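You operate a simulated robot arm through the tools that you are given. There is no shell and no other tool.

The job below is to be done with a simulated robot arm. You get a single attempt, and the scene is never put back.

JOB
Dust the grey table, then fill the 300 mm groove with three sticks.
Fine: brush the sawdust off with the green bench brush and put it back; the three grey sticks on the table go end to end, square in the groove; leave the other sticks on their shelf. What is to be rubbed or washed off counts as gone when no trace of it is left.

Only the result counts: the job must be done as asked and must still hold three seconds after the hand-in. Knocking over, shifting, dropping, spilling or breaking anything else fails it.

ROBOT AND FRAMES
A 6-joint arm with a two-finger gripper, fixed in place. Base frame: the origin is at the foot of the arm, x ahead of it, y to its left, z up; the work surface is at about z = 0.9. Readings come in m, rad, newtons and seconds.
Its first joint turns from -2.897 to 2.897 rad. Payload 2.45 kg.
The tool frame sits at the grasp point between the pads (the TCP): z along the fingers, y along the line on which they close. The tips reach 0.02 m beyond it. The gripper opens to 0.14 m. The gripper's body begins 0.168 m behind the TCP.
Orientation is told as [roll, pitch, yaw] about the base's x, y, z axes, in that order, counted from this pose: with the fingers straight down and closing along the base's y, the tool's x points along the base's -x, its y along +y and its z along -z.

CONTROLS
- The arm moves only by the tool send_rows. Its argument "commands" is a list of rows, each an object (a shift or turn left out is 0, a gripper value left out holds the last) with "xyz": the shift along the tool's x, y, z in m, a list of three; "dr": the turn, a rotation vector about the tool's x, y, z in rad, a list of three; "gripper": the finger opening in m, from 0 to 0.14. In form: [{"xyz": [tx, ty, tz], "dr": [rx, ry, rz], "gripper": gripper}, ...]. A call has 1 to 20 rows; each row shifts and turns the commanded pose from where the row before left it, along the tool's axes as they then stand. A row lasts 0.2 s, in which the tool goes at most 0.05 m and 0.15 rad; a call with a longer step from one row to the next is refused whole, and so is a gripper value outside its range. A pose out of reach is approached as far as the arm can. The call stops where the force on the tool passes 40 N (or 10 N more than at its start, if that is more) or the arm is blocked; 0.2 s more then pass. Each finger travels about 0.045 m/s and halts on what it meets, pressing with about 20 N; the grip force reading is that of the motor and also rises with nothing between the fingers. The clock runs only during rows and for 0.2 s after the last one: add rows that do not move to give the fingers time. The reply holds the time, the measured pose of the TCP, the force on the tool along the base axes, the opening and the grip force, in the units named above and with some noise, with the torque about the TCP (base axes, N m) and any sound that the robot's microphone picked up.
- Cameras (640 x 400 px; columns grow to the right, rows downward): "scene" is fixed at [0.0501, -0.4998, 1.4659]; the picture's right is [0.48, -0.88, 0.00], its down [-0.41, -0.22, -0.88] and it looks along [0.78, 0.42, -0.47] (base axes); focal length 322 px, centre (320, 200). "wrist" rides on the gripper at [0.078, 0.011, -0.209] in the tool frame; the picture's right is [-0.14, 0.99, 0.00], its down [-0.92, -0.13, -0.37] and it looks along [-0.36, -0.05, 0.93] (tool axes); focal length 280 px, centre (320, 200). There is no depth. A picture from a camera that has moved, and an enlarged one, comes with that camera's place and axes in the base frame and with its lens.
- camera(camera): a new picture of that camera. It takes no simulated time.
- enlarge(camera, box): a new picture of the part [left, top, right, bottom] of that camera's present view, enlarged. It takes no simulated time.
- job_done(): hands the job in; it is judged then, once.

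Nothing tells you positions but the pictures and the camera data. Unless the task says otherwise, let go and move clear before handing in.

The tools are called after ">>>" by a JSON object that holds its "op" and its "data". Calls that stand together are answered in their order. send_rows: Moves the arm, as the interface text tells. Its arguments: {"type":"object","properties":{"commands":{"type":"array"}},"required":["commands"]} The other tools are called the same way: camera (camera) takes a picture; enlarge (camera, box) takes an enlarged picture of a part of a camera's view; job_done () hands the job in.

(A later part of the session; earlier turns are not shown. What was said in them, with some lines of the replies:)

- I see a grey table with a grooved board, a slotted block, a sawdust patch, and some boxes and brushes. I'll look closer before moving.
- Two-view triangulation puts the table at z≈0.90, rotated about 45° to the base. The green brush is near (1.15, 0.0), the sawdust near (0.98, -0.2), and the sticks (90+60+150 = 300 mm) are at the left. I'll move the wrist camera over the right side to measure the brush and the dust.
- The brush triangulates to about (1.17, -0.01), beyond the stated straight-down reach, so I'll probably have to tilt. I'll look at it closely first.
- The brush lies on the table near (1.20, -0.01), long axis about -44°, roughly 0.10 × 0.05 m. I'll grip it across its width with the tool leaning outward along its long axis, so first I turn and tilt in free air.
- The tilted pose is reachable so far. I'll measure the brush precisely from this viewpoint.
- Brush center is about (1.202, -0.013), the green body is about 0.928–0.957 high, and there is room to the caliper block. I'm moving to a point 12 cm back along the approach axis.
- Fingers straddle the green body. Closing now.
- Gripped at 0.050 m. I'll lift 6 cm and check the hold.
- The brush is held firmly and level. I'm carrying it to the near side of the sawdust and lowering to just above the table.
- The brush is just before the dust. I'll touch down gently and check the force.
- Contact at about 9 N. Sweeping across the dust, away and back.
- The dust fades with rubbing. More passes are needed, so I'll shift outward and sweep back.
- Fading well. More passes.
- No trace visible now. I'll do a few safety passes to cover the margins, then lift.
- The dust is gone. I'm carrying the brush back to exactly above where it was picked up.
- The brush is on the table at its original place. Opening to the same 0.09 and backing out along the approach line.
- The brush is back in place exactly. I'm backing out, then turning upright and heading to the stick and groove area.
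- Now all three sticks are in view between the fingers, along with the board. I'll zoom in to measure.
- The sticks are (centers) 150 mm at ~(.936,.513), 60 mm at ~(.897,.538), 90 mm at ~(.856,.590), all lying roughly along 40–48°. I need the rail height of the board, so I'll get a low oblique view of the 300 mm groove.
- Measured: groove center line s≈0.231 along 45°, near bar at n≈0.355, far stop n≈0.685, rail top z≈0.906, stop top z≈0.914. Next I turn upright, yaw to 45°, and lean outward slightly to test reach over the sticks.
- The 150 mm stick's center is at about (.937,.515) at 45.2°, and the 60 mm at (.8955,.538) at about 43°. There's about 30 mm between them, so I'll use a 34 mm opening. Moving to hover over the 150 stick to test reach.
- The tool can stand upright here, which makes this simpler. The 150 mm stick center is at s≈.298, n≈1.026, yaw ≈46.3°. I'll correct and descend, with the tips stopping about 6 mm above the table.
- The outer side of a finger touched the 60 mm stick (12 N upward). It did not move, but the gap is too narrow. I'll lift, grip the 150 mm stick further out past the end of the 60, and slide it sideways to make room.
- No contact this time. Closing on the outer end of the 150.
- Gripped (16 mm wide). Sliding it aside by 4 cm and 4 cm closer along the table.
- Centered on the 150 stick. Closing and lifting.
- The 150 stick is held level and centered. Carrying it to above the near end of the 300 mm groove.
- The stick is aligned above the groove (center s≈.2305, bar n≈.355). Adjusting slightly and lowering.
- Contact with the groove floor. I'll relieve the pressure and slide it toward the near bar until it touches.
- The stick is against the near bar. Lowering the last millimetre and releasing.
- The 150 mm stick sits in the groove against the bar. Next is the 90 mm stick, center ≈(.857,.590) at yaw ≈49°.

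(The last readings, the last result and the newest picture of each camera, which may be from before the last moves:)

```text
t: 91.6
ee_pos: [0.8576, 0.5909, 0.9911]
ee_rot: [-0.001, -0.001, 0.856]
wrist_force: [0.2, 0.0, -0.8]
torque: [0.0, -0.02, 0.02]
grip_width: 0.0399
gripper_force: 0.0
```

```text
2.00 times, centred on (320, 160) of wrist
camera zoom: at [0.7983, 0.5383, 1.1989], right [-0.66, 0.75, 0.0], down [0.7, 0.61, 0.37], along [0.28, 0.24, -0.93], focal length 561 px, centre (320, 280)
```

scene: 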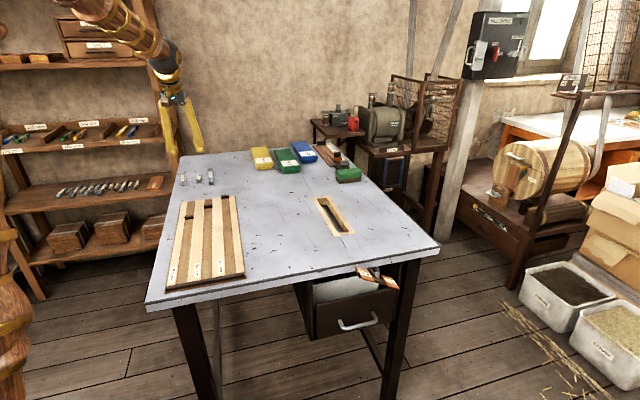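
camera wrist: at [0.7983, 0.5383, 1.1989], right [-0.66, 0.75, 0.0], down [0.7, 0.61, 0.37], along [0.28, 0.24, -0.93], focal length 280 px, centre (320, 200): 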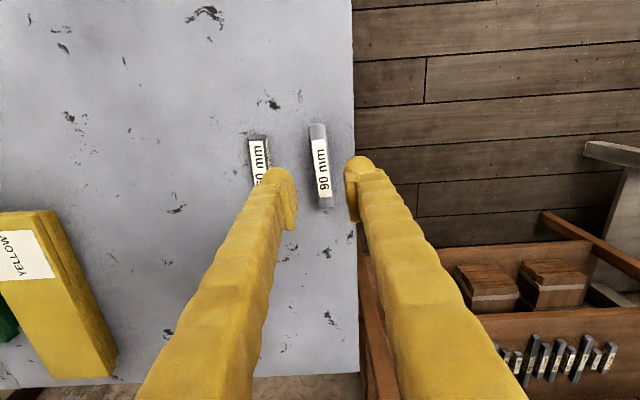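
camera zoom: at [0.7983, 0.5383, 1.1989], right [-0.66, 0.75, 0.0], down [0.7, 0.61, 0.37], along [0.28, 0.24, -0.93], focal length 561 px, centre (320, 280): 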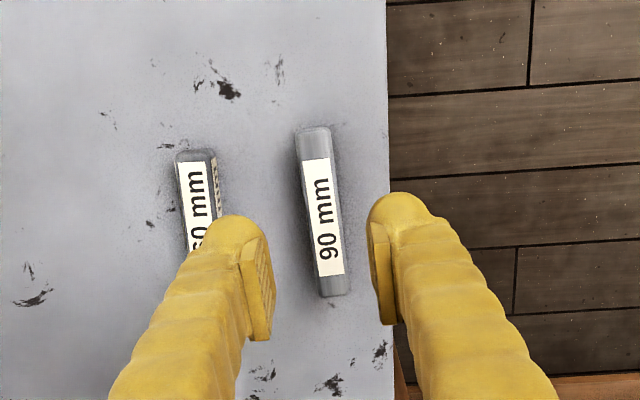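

>>> {"op": "send_rows", "data": {"commands": [{"xyz": [0.0019, 0.002, 0.02], "gripper": 0.034}, {"xyz": [0, 0, 0.02]}, {"xyz": [0, 0, 0.015]}, {"xyz": [0, 0, 0.0105]}, {}]}}

>>> {"op": "enlarge", "data": {"camera": "wrist", "box": [230, 60, 410, 260]}}

```text
t: 92.8
ee_pos: [0.855, 0.5894, 0.9234]
ee_rot: [-0.001, 0.0, 0.855]
wrist_force: [-0.5, 0.4, -0.7]
torque: [-0.01, -0.01, 0.02]
grip_width: 0.0344
gripper_force: 0.0
```

```text
2.00 times, centred on (320, 160) of wrist
camera zoom: at [0.7952, 0.5377, 1.1332], right [-0.66, 0.75, 0.0], down [0.7, 0.61, 0.37], along [0.28, 0.24, -0.93], focal length 561 px, centre (320, 280)
```

zoom: 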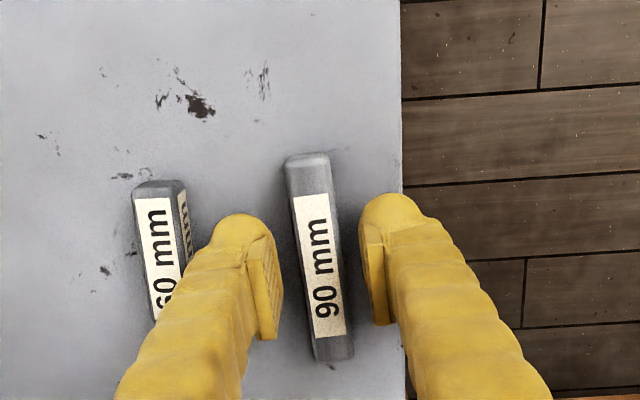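

>>> {"op": "send_rows", "data": {"commands": [{"gripper": 0.005}, {}, {}, {}, {"xyz": [0, 0, -0.01]}, {"xyz": [0, 0, -0.02]}, {"xyz": [0, 0, -0.03]}, {}]}}

>>> {"op": "enlarge", "data": {"camera": "wrist", "box": [230, 60, 410, 260]}}

```text
t: 94.6
ee_pos: [0.8531, 0.5902, 0.9843]
ee_rot: [-0.001, 0.0, 0.855]
wrist_force: [-1.5, 0.1, -1.3]
torque: [-0.01, 0.03, 0.03]
grip_width: 0.0163
gripper_force: 19.8
```

```text
2.00 times, centred on (320, 160) of wrist
camera zoom: at [0.7942, 0.5373, 1.1931], right [-0.66, 0.75, 0.0], down [0.7, 0.61, 0.37], along [0.28, 0.24, -0.93], focal length 561 px, centre (320, 280)
```

zoom: 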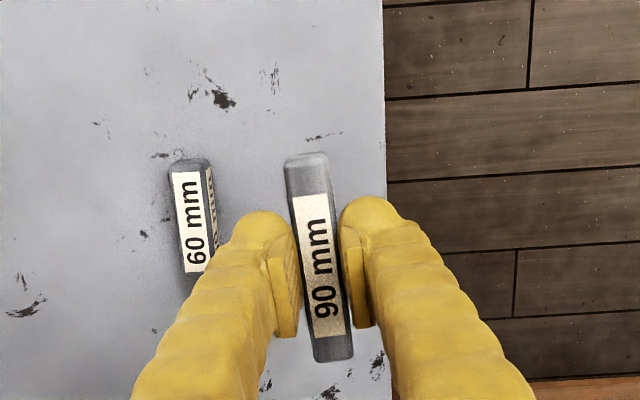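

The 90 stick is held and centered. Carrying it to the groove just beyond the 150.

>>> {"op": "send_rows", "data": {"commands": [{"dr": [0, 0, 0.035]}, {"dr": [0, 0, 0.035]}, {"xyz": [0.0428, -0.00405, 0]}, {"xyz": [0.0428, -0.00405, 0]}, {"xyz": [0.0428, -0.00405, 0]}, {"xyz": [0.0428, -0.00405, 0]}, {"xyz": [0.0428, -0.00405, 0]}, {"xyz": [0.0428, -0.00405, 0]}, {"xyz": [0.0428, -0.00405, 0]}, {"xyz": [0.0428, -0.00405, 0]}, {"xyz": [0.0428, -0.00405, 0]}, {"xyz": [0.0428, -0.00405, 0]}, {"xyz": [0.0428, -0.00405, 0]}, {}, {}]}}

>>> {"op": "camera", "data": {"camera": "wrist"}}

>>> {"op": "enlarge", "data": {"camera": "wrist", "box": [250, 30, 390, 230]}}

```text
t: 97.8
ee_pos: [0.5526, 0.2258, 0.9836]
ee_rot: [0.002, 0.0, 0.784]
wrist_force: [0.4, -0.1, -0.6]
torque: [0.02, -0.02, 0.01]
grip_width: 0.0161
gripper_force: 19.8
```

```text
taken
camera wrist: at [0.4897, 0.1768, 1.1934], right [-0.6, 0.8, 0.0], down [0.74, 0.56, 0.37], along [0.29, 0.22, -0.93], focal length 280 px, centre (320, 200)
```

wrist: 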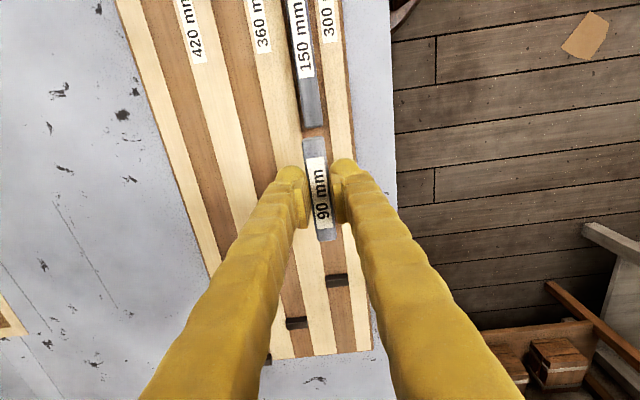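

```text
2.00 times, centred on (320, 130) of wrist
camera zoom: at [0.4897, 0.1768, 1.1934], right [-0.6, 0.8, 0.0], down [0.74, 0.56, 0.37], along [0.29, 0.22, -0.93], focal length 561 px, centre (320, 340)
```

zoom: 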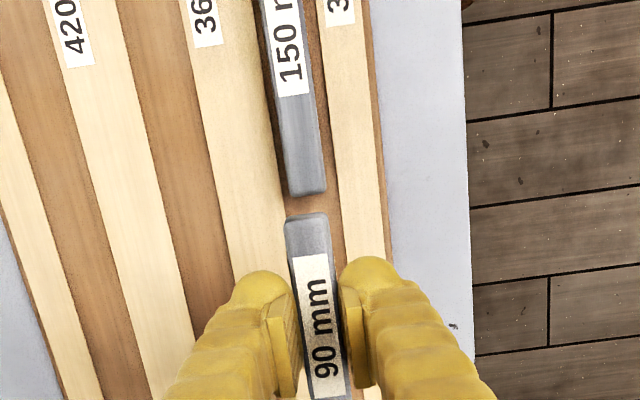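

>>> {"op": "send_rows", "data": {"commands": [{"xyz": [-0.004, 0.0007, 0.01]}, {"xyz": [0, 0, 0.02]}, {"xyz": [0, 0, 0.0145]}, {}]}}

>>> {"op": "enlarge", "data": {"camera": "wrist", "box": [270, 70, 370, 170]}}

>>> {"op": "enlarge", "data": {"camera": "scene", "box": [160, 200, 240, 270]}}

```text
t: 98.8
ee_pos: [0.5557, 0.2288, 0.9402]
ee_rot: [-0.001, -0.002, 0.786]
wrist_force: [-0.4, -0.1, -0.5]
torque: [0.03, -0.01, 0.0]
grip_width: 0.0162
gripper_force: 20.4
```

```text
4.00 times, centred on (320, 120) of wrist
camera zoom: at [0.4922, 0.1803, 1.1488], right [-0.6, 0.8, 0.0], down [0.74, 0.56, 0.37], along [0.29, 0.22, -0.93], focal length 1122 px, centre (320, 520)
```

zoom: 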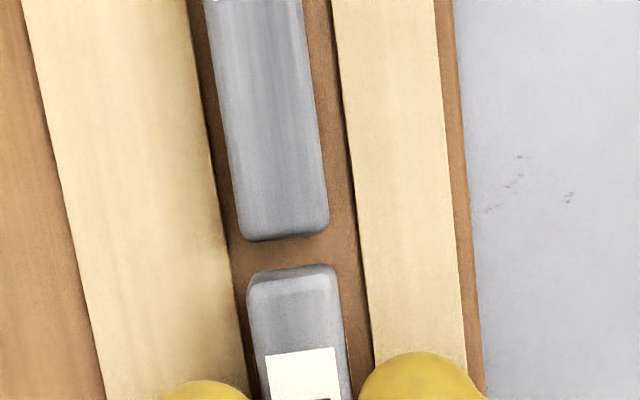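

```text
5.71 times, centred on (200, 235) of scene
camera zoom: at [0.0501, -0.4998, 1.4659], right [0.48, -0.88, 0.0], down [-0.41, -0.22, -0.88], along [0.78, 0.42, -0.47], focal length 1838 px, centre (1006, 0)
```

zoom: 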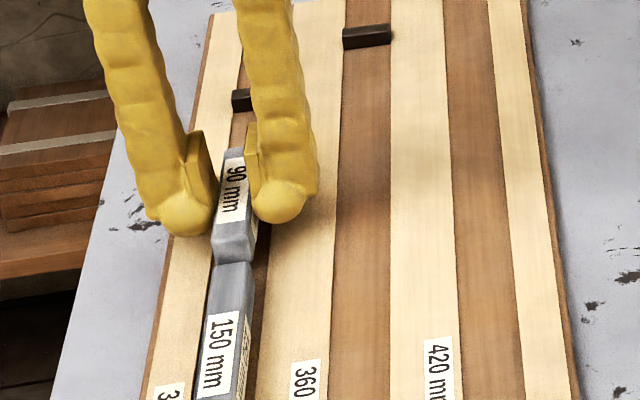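

>>> {"op": "send_rows", "data": {"commands": [{"xyz": [0, 0, 0.005]}, {"xyz": [0, 0, 0.003]}, {}]}}

>>> {"op": "send_rows", "data": {"commands": [{"xyz": [0, 0, 0.0013]}, {}]}}

>>> {"op": "send_rows", "data": {"commands": [{"xyz": [0, 0, 0.001]}, {}]}}

```text
t: 99.6
ee_pos: [0.5547, 0.229, 0.9323]
ee_rot: [0.0, 0.0, 0.787]
wrist_force: [-0.3, -0.5, -1.0]
torque: [0.01, 0.03, -0.02]
grip_width: 0.016
gripper_force: 19.6
```

```text
t: 100.2
ee_pos: [0.5545, 0.2306, 0.9304]
ee_rot: [-0.002, -0.001, 0.785]
wrist_force: [0.0, 1.2, 0.2]
torque: [0.0, -0.01, -0.04]
grip_width: 0.0163
gripper_force: 20.4
```

```text
t: 100.8
ee_pos: [0.5548, 0.2285, 0.9294]
ee_rot: [0.0, -0.001, 0.786]
wrist_force: [0.7, -1.0, 17.5]
torque: [-0.08, 0.07, 0.0]
grip_width: 0.0162
gripper_force: 19.9
```

>>> {"op": "send_rows", "data": {"commands": [{"xyz": [0, 0, -0.001]}, {"xyz": [0.0015, 0, 0]}, {"xyz": [0.0015, 0, 0]}, {}]}}

>>> {"op": "send_rows", "data": {"commands": [{"xyz": [0.001, 0, 0]}, {"xyz": [0.001, 0, 0]}, {}]}}

>>> {"op": "send_rows", "data": {"commands": [{"xyz": [0.001, 0, 0]}, {}]}}

>>> {"op": "enlarge", "data": {"camera": "wrist", "box": [270, 70, 370, 170]}}

```text
t: 101.8
ee_pos: [0.5535, 0.2267, 0.9298]
ee_rot: [0.0, 0.0, 0.785]
wrist_force: [-0.3, -0.6, 0.2]
torque: [0.02, 0.02, -0.01]
grip_width: 0.0162
gripper_force: 20.5
```

```text
t: 102.6
ee_pos: [0.5502, 0.2263, 0.93]
ee_rot: [-0.001, 0.0, 0.783]
wrist_force: [-0.8, 1.2, -0.7]
torque: [0.04, -0.01, 0.01]
grip_width: 0.0162
gripper_force: 19.6
```

```text
t: 103.2
ee_pos: [0.5511, 0.2249, 0.9298]
ee_rot: [0.001, 0.001, 0.786]
wrist_force: [0.0, 0.8, -0.7]
torque: [-0.01, 0.01, 0.01]
grip_width: 0.0164
gripper_force: 20.1
```

```text
4.00 times, centred on (320, 120) of wrist
camera zoom: at [0.4877, 0.1764, 1.1392], right [-0.6, 0.8, 0.0], down [0.74, 0.56, 0.37], along [0.29, 0.22, -0.93], focal length 1122 px, centre (320, 520)
```

zoom: 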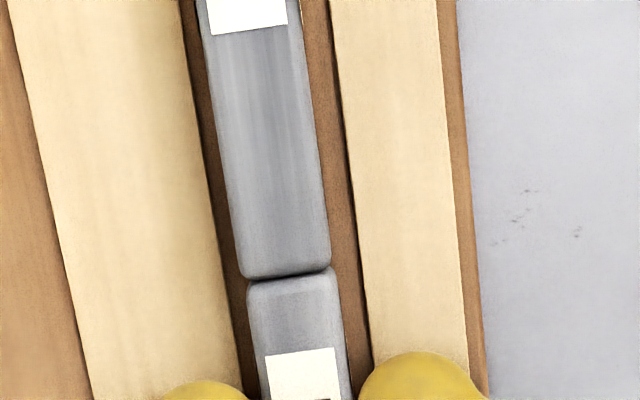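

>>> {"op": "send_rows", "data": {"commands": [{"xyz": [0.0008, 0, 0]}, {}]}}

>>> {"op": "send_rows", "data": {"commands": [{"xyz": [0.0008, 0, 0]}, {}]}}

>>> {"op": "enlarge", "data": {"camera": "wrist", "box": [290, 110, 350, 170]}}

```text
t: 103.8
ee_pos: [0.5502, 0.225, 0.931]
ee_rot: [-0.001, 0.001, 0.783]
wrist_force: [3.0, 3.3, -0.3]
torque: [0.02, -0.04, 0.04]
grip_width: 0.016
gripper_force: 20.2
```

```text
t: 104.4
ee_pos: [0.5502, 0.2242, 0.9308]
ee_rot: [-0.001, -0.001, 0.786]
wrist_force: [9.4, 10.4, 0.0]
torque: [0.15, -0.12, 0.03]
grip_width: 0.0163
gripper_force: 20.2
```

```text
6.67 times, centred on (320, 140) of wrist
camera zoom: at [0.487, 0.1756, 1.1393], right [-0.6, 0.8, 0.0], down [0.74, 0.56, 0.37], along [0.29, 0.22, -0.93], focal length 1869 px, centre (320, 600)
```

zoom: 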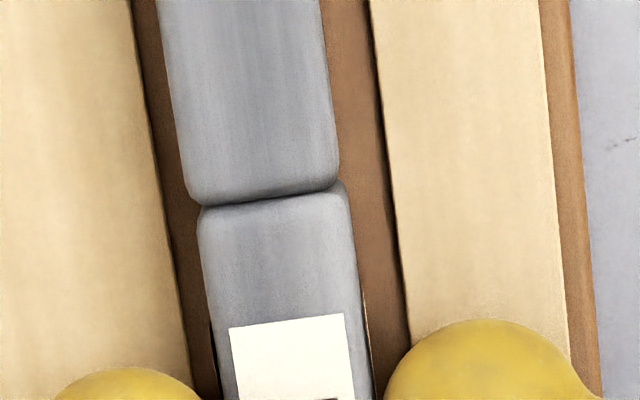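

The 90 touches the 150. Settling down and releasing.

>>> {"op": "send_rows", "data": {"commands": [{"xyz": [-0.0003, 0, 0.0008]}, {"xyz": [0, 0, 0.0004]}, {}]}}

>>> {"op": "send_rows", "data": {"commands": [{"gripper": 0.03}, {}, {}, {"xyz": [0, 0, -0.02]}, {"xyz": [0, 0, -0.04]}, {}]}}

>>> {"op": "enlarge", "data": {"camera": "wrist", "box": [250, 30, 390, 230]}}

>>> {"op": "enlarge", "data": {"camera": "scene", "box": [160, 200, 240, 270]}}

```text
t: 105.2
ee_pos: [0.5498, 0.2248, 0.9288]
ee_rot: [0.001, 0.0, 0.786]
wrist_force: [7.9, 5.1, 13.8]
torque: [0.06, -0.16, 0.02]
grip_width: 0.0162
gripper_force: 20.1
```

```text
t: 106.6
ee_pos: [0.5499, 0.2227, 0.9897]
ee_rot: [0.001, 0.001, 0.786]
wrist_force: [-0.4, 1.1, 0.0]
torque: [-0.01, 0.0, 0.01]
grip_width: 0.0301
gripper_force: 0.0
```

```text
2.00 times, centred on (320, 130) of wrist
camera zoom: at [0.4874, 0.1745, 1.1988], right [-0.6, 0.8, 0.0], down [0.74, 0.56, 0.37], along [0.29, 0.22, -0.93], focal length 561 px, centre (320, 340)
```

zoom: 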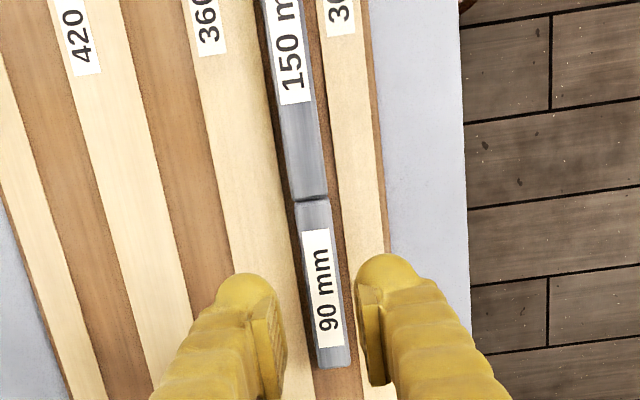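

```text
5.71 times, centred on (200, 235) of scene
camera zoom: at [0.0501, -0.4998, 1.4659], right [0.48, -0.88, 0.0], down [-0.41, -0.22, -0.88], along [0.78, 0.42, -0.47], focal length 1838 px, centre (1006, 0)
```

zoom: 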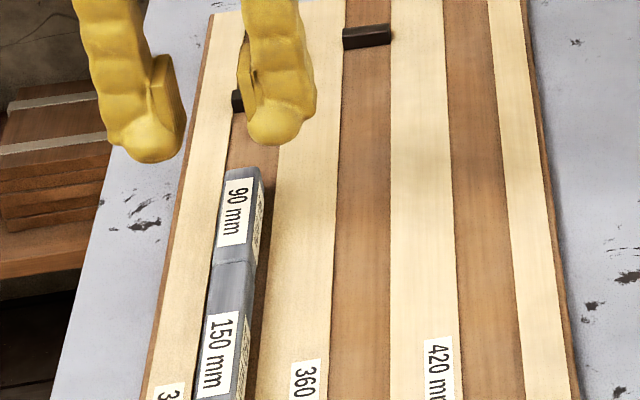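

Both sticks lie end to end. Now for the 60 mm stick, near (.896,.539).

>>> {"op": "send_rows", "data": {"commands": [{"xyz": [-0.0425, -0.00198, 0], "gripper": 0.04}, {"xyz": [-0.0425, -0.00198, 0]}, {"xyz": [-0.0425, -0.00198, 0]}, {"xyz": [-0.0425, -0.00198, 0]}, {"xyz": [-0.0425, -0.00198, 0]}, {"xyz": [-0.0425, -0.00198, 0]}, {"xyz": [-0.0425, -0.00198, 0]}, {"xyz": [-0.0425, -0.00198, 0]}, {"xyz": [-0.0425, -0.00198, 0]}, {"xyz": [-0.0425, -0.00198, 0]}, {"xyz": [-0.0425, -0.00198, 0]}, {"dr": [0, 0, 0.038]}, {}]}}

>>> {"op": "enlarge", "data": {"camera": "wrist", "box": [230, 60, 410, 260]}}

```text
t: 109.4
ee_pos: [0.8952, 0.5379, 0.9895]
ee_rot: [-0.002, -0.001, 0.747]
wrist_force: [-0.5, 0.1, -0.3]
torque: [0.0, -0.02, -0.01]
grip_width: 0.0402
gripper_force: 0.0
```

```text
2.00 times, centred on (320, 160) of wrist
camera zoom: at [0.8311, 0.4925, 1.1978], right [-0.57, 0.82, 0.0], down [0.76, 0.53, 0.37], along [0.3, 0.21, -0.93], focal length 561 px, centre (320, 280)
```

zoom: 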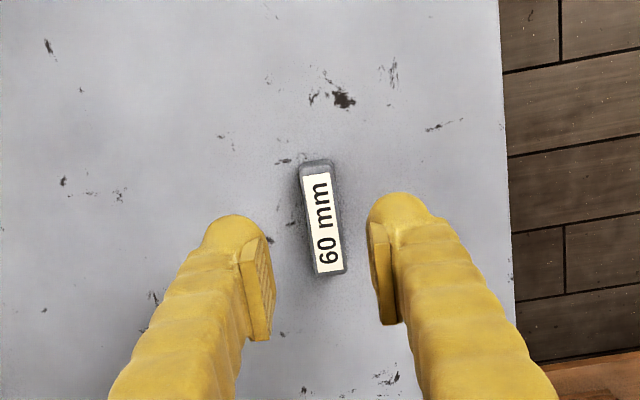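

>>> {"op": "send_rows", "data": {"commands": [{"xyz": [0, 0.0013, 0.02], "dr": [0, 0, -0.012]}, {"xyz": [0, 0, 0.02]}, {"xyz": [0, 0, 0.015]}, {"xyz": [0, 0, 0.009]}, {}]}}

>>> {"op": "send_rows", "data": {"commands": [{"gripper": 0.005}, {}, {}, {}, {"xyz": [0, 0, -0.01]}, {"xyz": [0, 0, -0.02]}, {"xyz": [0, 0, -0.03]}, {}]}}

>>> {"op": "enlarge", "data": {"camera": "wrist", "box": [230, 60, 410, 260]}}

```text
t: 110.6
ee_pos: [0.8951, 0.5402, 0.9239]
ee_rot: [0.0, -0.001, 0.758]
wrist_force: [0.7, 0.3, 0.8]
torque: [0.0, 0.02, 0.0]
grip_width: 0.04
gripper_force: 0.0
```

```text
t: 112.4
ee_pos: [0.8954, 0.5398, 0.9848]
ee_rot: [0.001, 0.0, 0.758]
wrist_force: [0.1, 0.3, 0.0]
torque: [-0.03, -0.02, 0.0]
grip_width: 0.0157
gripper_force: 20.6
```

```text
2.00 times, centred on (320, 160) of wrist
camera zoom: at [0.8315, 0.4932, 1.194], right [-0.58, 0.81, 0.0], down [0.76, 0.54, 0.37], along [0.3, 0.21, -0.93], focal length 561 px, centre (320, 280)
```

zoom: 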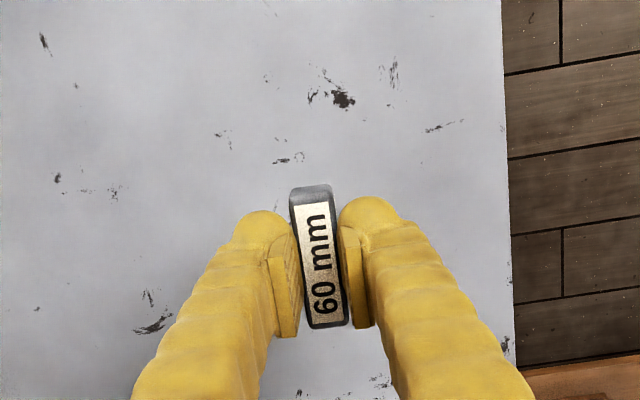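

>>> {"op": "send_rows", "data": {"commands": [{"dr": [0, 0, -0.0275]}, {"xyz": [0.0427, 0.00233, 0]}, {"xyz": [0.0427, 0.00233, 0]}, {"xyz": [0.0427, 0.00233, 0]}, {"xyz": [0.0427, 0.00233, 0]}, {"xyz": [0.0427, 0.00233, 0]}, {"xyz": [0.0427, 0.00233, 0]}, {"xyz": [0.0427, 0.00233, 0]}, {"xyz": [0.0427, 0.00233, 0]}, {"xyz": [0.0427, 0.00233, 0]}, {}, {}]}}

>>> {"op": "enlarge", "data": {"camera": "wrist", "box": [250, 60, 390, 260]}}

```text
t: 115.0
ee_pos: [0.609, 0.2817, 0.9855]
ee_rot: [-0.001, -0.001, 0.788]
wrist_force: [-0.1, 0.4, -0.9]
torque: [-0.02, -0.03, 0.0]
grip_width: 0.0158
gripper_force: 20.1
```

```text
2.00 times, centred on (320, 160) of wrist
camera zoom: at [0.5464, 0.2341, 1.1939], right [-0.6, 0.8, 0.0], down [0.74, 0.56, 0.37], along [0.29, 0.22, -0.93], focal length 561 px, centre (320, 280)
```

zoom: 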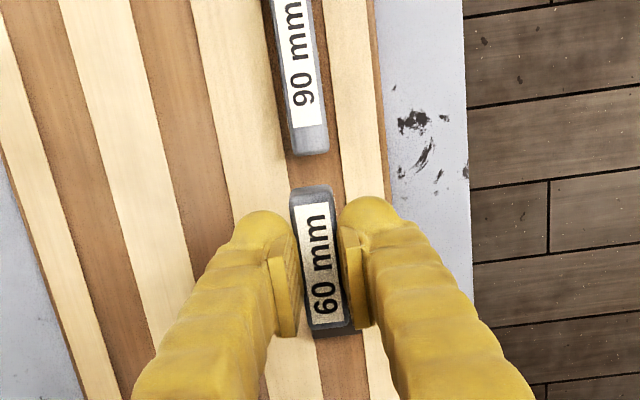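

>>> {"op": "send_rows", "data": {"commands": [{"xyz": [0, 0.0008, 0.01]}, {"xyz": [0, 0, 0.02]}, {"xyz": [0, 0, 0.015]}, {}]}}

>>> {"op": "enlarge", "data": {"camera": "wrist", "box": [270, 90, 370, 190]}}

>>> {"op": "enlarge", "data": {"camera": "scene", "box": [160, 190, 240, 260]}}

```text
t: 116.0
ee_pos: [0.6087, 0.2844, 0.9405]
ee_rot: [0.0, 0.0, 0.787]
wrist_force: [-0.1, -0.1, -0.1]
torque: [0.02, 0.02, 0.01]
grip_width: 0.0158
gripper_force: 20.2
```

```text
4.00 times, centred on (320, 140) of wrist
camera zoom: at [0.5461, 0.2344, 1.1489], right [-0.6, 0.8, 0.0], down [0.74, 0.56, 0.37], along [0.29, 0.22, -0.93], focal length 1122 px, centre (320, 440)
```

zoom: 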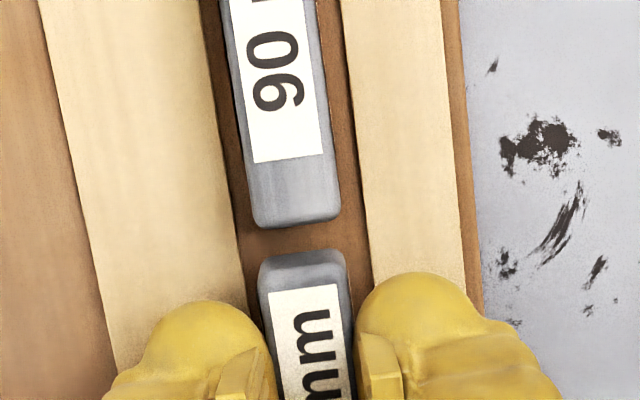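

```text
5.71 times, centred on (200, 225) of scene
camera zoom: at [0.0501, -0.4998, 1.4659], right [0.48, -0.88, 0.0], down [-0.41, -0.22, -0.88], along [0.78, 0.42, -0.47], focal length 1838 px, centre (1006, 57)
```

zoom: 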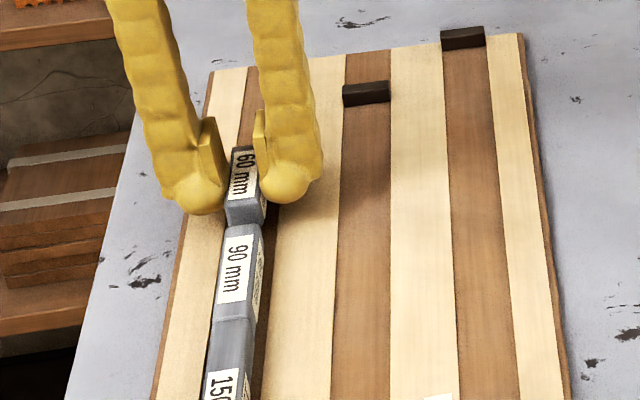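

>>> {"op": "send_rows", "data": {"commands": [{"xyz": [0, 0, 0.005]}, {"xyz": [0, 0, 0.003]}, {}]}}

>>> {"op": "send_rows", "data": {"commands": [{"xyz": [0, 0, 0.0015]}, {}]}}

>>> {"op": "send_rows", "data": {"commands": [{"xyz": [0, 0, 0.001]}, {}]}}

```text
t: 116.8
ee_pos: [0.6093, 0.2836, 0.9323]
ee_rot: [0.0, 0.0, 0.788]
wrist_force: [-0.4, 0.8, -0.2]
torque: [-0.03, -0.05, -0.02]
grip_width: 0.0156
gripper_force: 19.7
```

```text
t: 117.4
ee_pos: [0.6081, 0.283, 0.9296]
ee_rot: [0.001, 0.0, 0.788]
wrist_force: [-0.3, -0.8, 2.0]
torque: [0.0, 0.01, -0.02]
grip_width: 0.0156
gripper_force: 20.0
```

```text
t: 118.0
ee_pos: [0.6094, 0.2827, 0.9298]
ee_rot: [0.0, -0.003, 0.788]
wrist_force: [-0.7, 0.3, 16.8]
torque: [-0.05, 0.04, 0.01]
grip_width: 0.0156
gripper_force: 19.9
```

Floor contact. Sliding the 60 toward the 90 until they touch.

>>> {"op": "send_rows", "data": {"commands": [{"xyz": [0, 0, -0.001], "dr": [0, 0, 0.002]}, {"xyz": [0.0015, 0, 0]}, {"xyz": [0.0015, 0, 0]}, {"xyz": [0.001, 0, 0]}, {}]}}

>>> {"op": "send_rows", "data": {"commands": [{"xyz": [0.001, 0, 0]}, {}]}}

>>> {"op": "send_rows", "data": {"commands": [{"xyz": [0.0008, 0, 0]}, {}]}}

>>> {"op": "enlarge", "data": {"camera": "wrist", "box": [290, 110, 350, 170]}}

```text
t: 119.2
ee_pos: [0.6058, 0.2816, 0.9311]
ee_rot: [0.0, 0.0, 0.786]
wrist_force: [0.6, -0.2, 1.3]
torque: [0.0, -0.01, 0.02]
grip_width: 0.0158
gripper_force: 20.1
```

```text
t: 119.8
ee_pos: [0.6049, 0.2786, 0.9313]
ee_rot: [-0.001, -0.001, 0.785]
wrist_force: [-1.7, 0.0, 0.3]
torque: [0.03, -0.01, -0.01]
grip_width: 0.0155
gripper_force: 19.9
```

```text
t: 120.4
ee_pos: [0.6038, 0.2798, 0.9303]
ee_rot: [-0.001, 0.001, 0.785]
wrist_force: [-0.2, -1.0, 0.2]
torque: [0.03, 0.0, -0.02]
grip_width: 0.0155
gripper_force: 20.1
```

```text
6.67 times, centred on (320, 140) of wrist
camera zoom: at [0.5414, 0.2306, 1.1395], right [-0.6, 0.8, 0.0], down [0.74, 0.56, 0.37], along [0.29, 0.22, -0.93], focal length 1869 px, centre (320, 600)
```

zoom: 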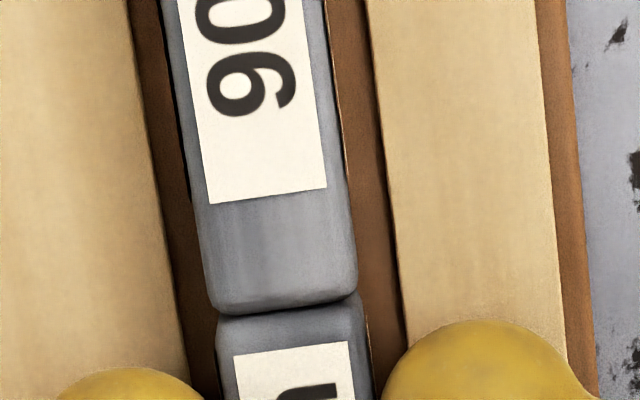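

>>> {"op": "send_rows", "data": {"commands": [{"xyz": [0.0008, 0, 0]}, {}]}}

>>> {"op": "send_rows", "data": {"commands": [{"xyz": [0.0008, 0, 0]}, {}]}}

```text
t: 121.0
ee_pos: [0.6036, 0.2771, 0.9306]
ee_rot: [-0.001, 0.0, 0.785]
wrist_force: [4.3, 4.8, -0.7]
torque: [0.06, -0.07, 0.0]
grip_width: 0.0157
gripper_force: 19.9
```

```text
t: 121.6
ee_pos: [0.6035, 0.2775, 0.93]
ee_rot: [-0.001, -0.001, 0.786]
wrist_force: [10.0, 9.9, -0.6]
torque: [0.15, -0.13, 0.01]
grip_width: 0.0156
gripper_force: 19.8
```

>>> {"op": "send_rows", "data": {"commands": [{"xyz": [0.0006, 0, 0]}, {"xyz": [0, 0, 0.0008]}, {"xyz": [0, 0, 0.0003]}, {}]}}

>>> {"op": "send_rows", "data": {"commands": [{"gripper": 0.03}, {}, {}, {"xyz": [0, 0, -0.02]}, {"xyz": [0, 0, -0.04]}, {"xyz": [0, 0, -0.04]}, {"xyz": [0, 0, -0.04]}, {}]}}

>>> {"op": "enlarge", "data": {"camera": "wrist", "box": [240, 0, 400, 240]}}

>>> {"op": "enlarge", "data": {"camera": "scene", "box": [150, 190, 250, 290]}}

```text
t: 122.6
ee_pos: [0.6035, 0.2766, 0.9302]
ee_rot: [0.0, 0.0, 0.786]
wrist_force: [9.1, 8.2, 12.9]
torque: [0.08, -0.11, 0.03]
grip_width: 0.0158
gripper_force: 20.2
```

```text
t: 124.4
ee_pos: [0.6027, 0.2765, 1.0702]
ee_rot: [0.0, 0.001, 0.787]
wrist_force: [-0.8, -0.3, -0.1]
torque: [-0.02, -0.02, 0.02]
grip_width: 0.03
gripper_force: 0.0
```

```text
1.67 times, centred on (320, 120) of wrist
camera zoom: at [0.54, 0.2286, 1.2795], right [-0.6, 0.8, 0.0], down [0.74, 0.56, 0.37], along [0.29, 0.22, -0.93], focal length 467 px, centre (320, 333)
```

zoom: 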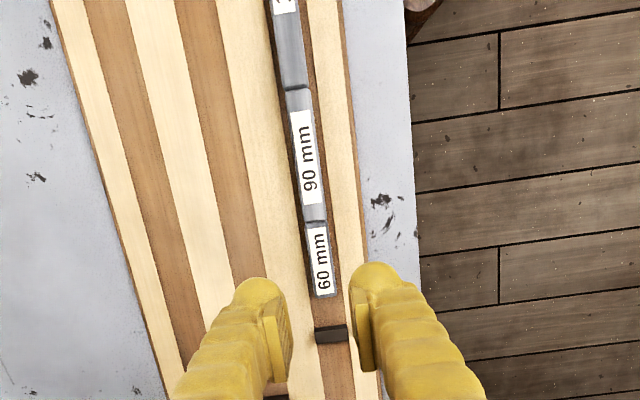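

```text
4.00 times, centred on (200, 240) of scene
camera zoom: at [0.0501, -0.4998, 1.4659], right [0.48, -0.88, 0.0], down [-0.41, -0.22, -0.88], along [0.78, 0.42, -0.47], focal length 1286 px, centre (800, 40)
```

zoom: 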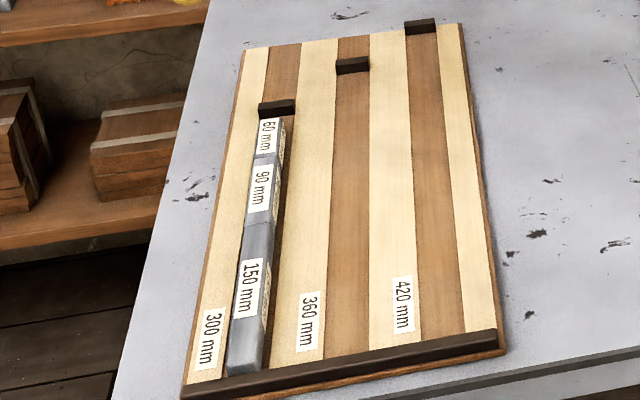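

All three are in the groove. I'll inspect the joints, the alignment, and the gap at the far stop.

>>> {"op": "send_rows", "data": {"commands": [{"xyz": [0.04, -0.03, -0.03]}, {"xyz": [0.03, -0.03, -0.03]}, {"xyz": [0, -0.03, -0.03]}, {}]}}

>>> {"op": "camera", "data": {"camera": "wrist"}}

>>> {"op": "enlarge", "data": {"camera": "wrist", "box": [270, 0, 420, 120]}}

>>> {"op": "enlarge", "data": {"camera": "wrist", "box": [270, 90, 450, 260]}}

>>> {"op": "enlarge", "data": {"camera": "scene", "box": [170, 205, 240, 255]}}

>>> {"op": "enlarge", "data": {"camera": "scene", "box": [160, 240, 230, 290]}}

```text
refused: row 1 steps farther than a row can; nothing moved
```

```text
taken
camera wrist: at [0.54, 0.2286, 1.2795], right [-0.6, 0.8, 0.0], down [0.74, 0.56, 0.37], along [0.29, 0.22, -0.93], focal length 280 px, centre (320, 200)
```

wrist: 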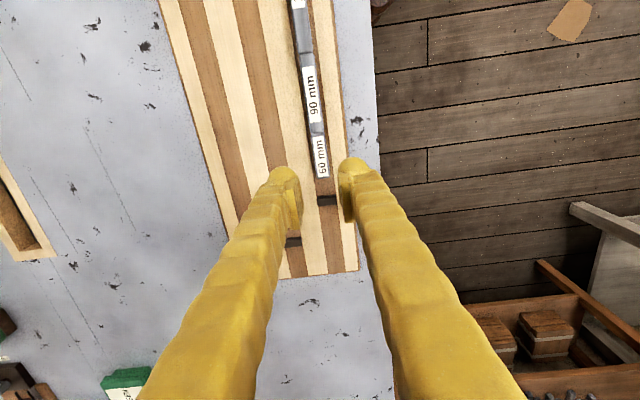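

```text
3.33 times, centred on (345, 60) of wrist
camera zoom: at [0.54, 0.2286, 1.2795], right [-0.6, 0.8, 0.0], down [0.74, 0.56, 0.37], along [0.29, 0.22, -0.93], focal length 935 px, centre (237, 667)
```

zoom: 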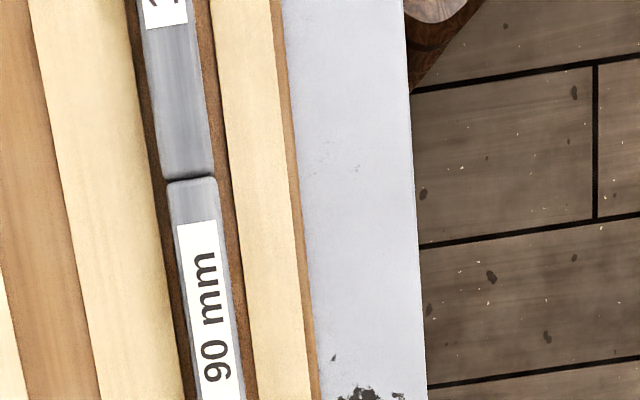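

```text
2.35 times, centred on (360, 175) of wrist
camera zoom: at [0.54, 0.2286, 1.2795], right [-0.6, 0.8, 0.0], down [0.74, 0.56, 0.37], along [0.29, 0.22, -0.93], focal length 660 px, centre (226, 259)
```

zoom: 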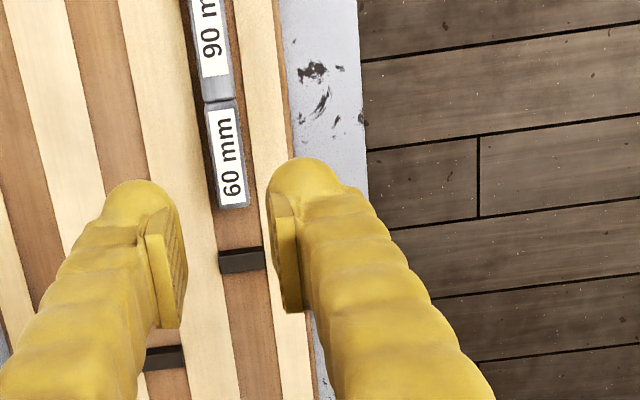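

```text
8.00 times, centred on (205, 230) of scene
camera zoom: at [0.0501, -0.4998, 1.4659], right [0.48, -0.88, 0.0], down [-0.41, -0.22, -0.88], along [0.78, 0.42, -0.47], focal length 2573 px, centre (1240, -40)
```

zoom: 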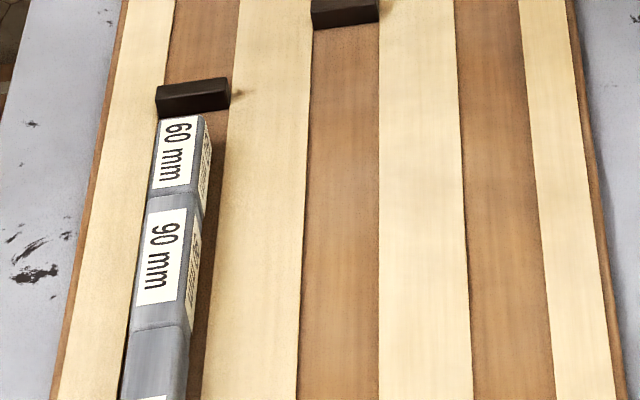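

```text
8.00 times, centred on (195, 265) of scene
camera zoom: at [0.0501, -0.4998, 1.4659], right [0.48, -0.88, 0.0], down [-0.41, -0.22, -0.88], along [0.78, 0.42, -0.47], focal length 2573 px, centre (1320, -320)
```

zoom: 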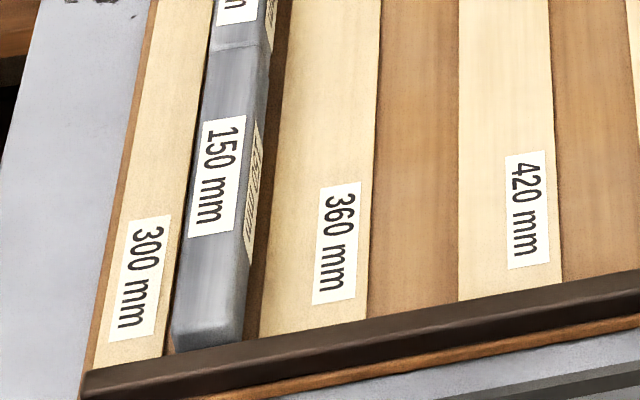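

The sticks are end to end, straight, against the zero bar. I'll move the arm clear and do a final overall check.

>>> {"op": "send_rows", "data": {"commands": [{"xyz": [0, 0, -0.04]}, {"xyz": [0.02, 0, -0.04]}, {"xyz": [0.03, 0, -0.03]}, {"xyz": [0.03, 0, -0.03]}, {}, {}]}}

>>> {"op": "camera", "data": {"camera": "scene"}}

>>> {"op": "camera", "data": {"camera": "wrist"}}

>>> {"op": "enlarge", "data": {"camera": "scene", "box": [290, 130, 450, 250]}}

>>> {"op": "enlarge", "data": {"camera": "wrist", "box": [240, 0, 400, 180]}}

```text
t: 125.8
ee_pos: [0.5456, 0.2207, 1.209]
ee_rot: [-0.001, 0.0, 0.785]
wrist_force: [1.2, 0.1, -0.2]
torque: [0.04, 0.03, 0.02]
grip_width: 0.0299
gripper_force: 0.1
```

```text
taken
```

scene: 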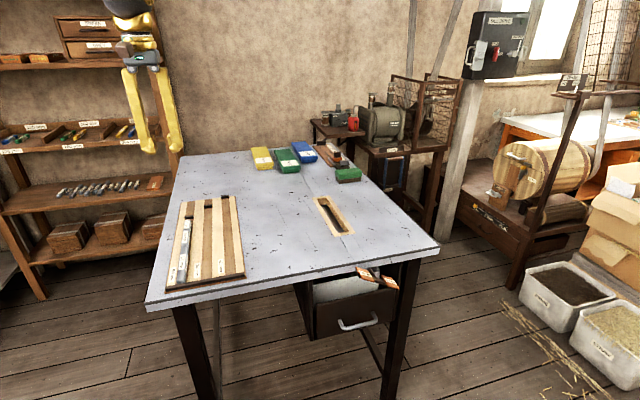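

```text
taken
camera wrist: at [0.4831, 0.173, 1.418], right [-0.6, 0.8, 0.0], down [0.74, 0.56, 0.37], along [0.29, 0.22, -0.93], focal length 280 px, centre (320, 200)
```

wrist: 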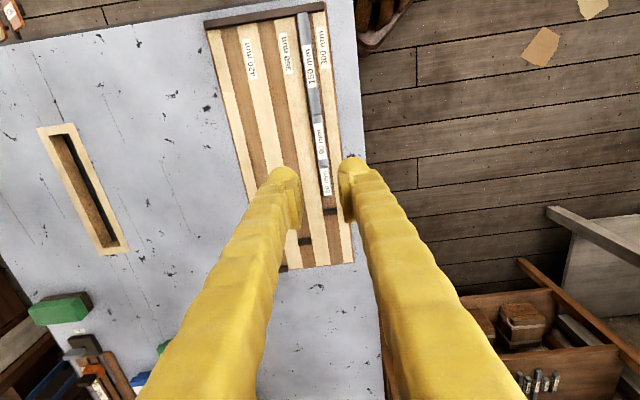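

```text
3.33 times, centred on (370, 190) of scene
camera zoom: at [0.0501, -0.4998, 1.4659], right [0.48, -0.88, 0.0], down [-0.41, -0.22, -0.88], along [0.78, 0.42, -0.47], focal length 1072 px, centre (153, 233)
```

zoom: 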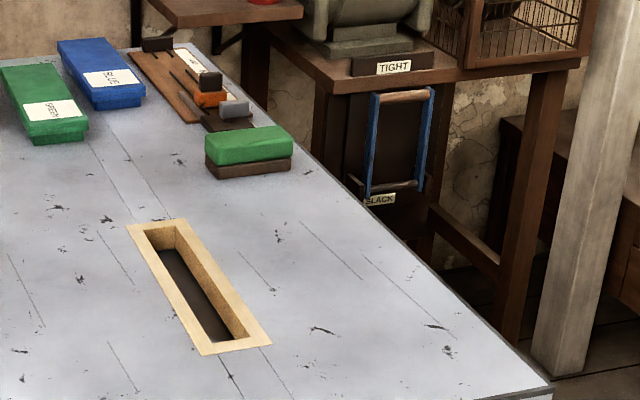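

```text
2.22 times, centred on (320, 90) of wrist
camera zoom: at [0.4831, 0.173, 1.418], right [-0.6, 0.8, 0.0], down [0.74, 0.56, 0.37], along [0.29, 0.22, -0.93], focal length 623 px, centre (320, 444)
```

zoom: 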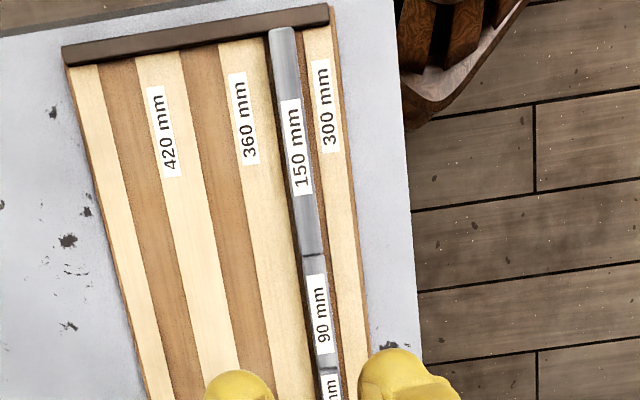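

The sawdust is gone and the brush is back in its place. The 150, 90 and 60 mm sticks lie end to end and straight in the 300 mm groove, the shelf is untouched, and the arm is clear. Handing in.

>>> {"op": "job_done", "data": {}}

```text
The job is handed in.
```

The table is dusted and the 300 mm groove holds the three grey sticks, and I have handed the job in; no verdict came back.

- **Sawdust:** I brushed it off with the green bench brush until no trace showed in either camera. The brush is back where it stood, as far as the pictures show.
- **Sticks:** The 150, 90 and 60 mm sticks lie end to end, straight in the groove and tight against the near bar.
- **Gap at the far stop:** The groove measures about 330 mm in the pictures despite its 300 mm label. That leaves roughly 30 mm free between the last stick and the far stop.
- **Contact on the way:** A finger pressed on the 60 mm stick with about 13 N while I was first reaching for the 150. It did not visibly move.
- **Shelf:** The other sticks are still on their shelf, and the arm was clear of everything at hand-in.
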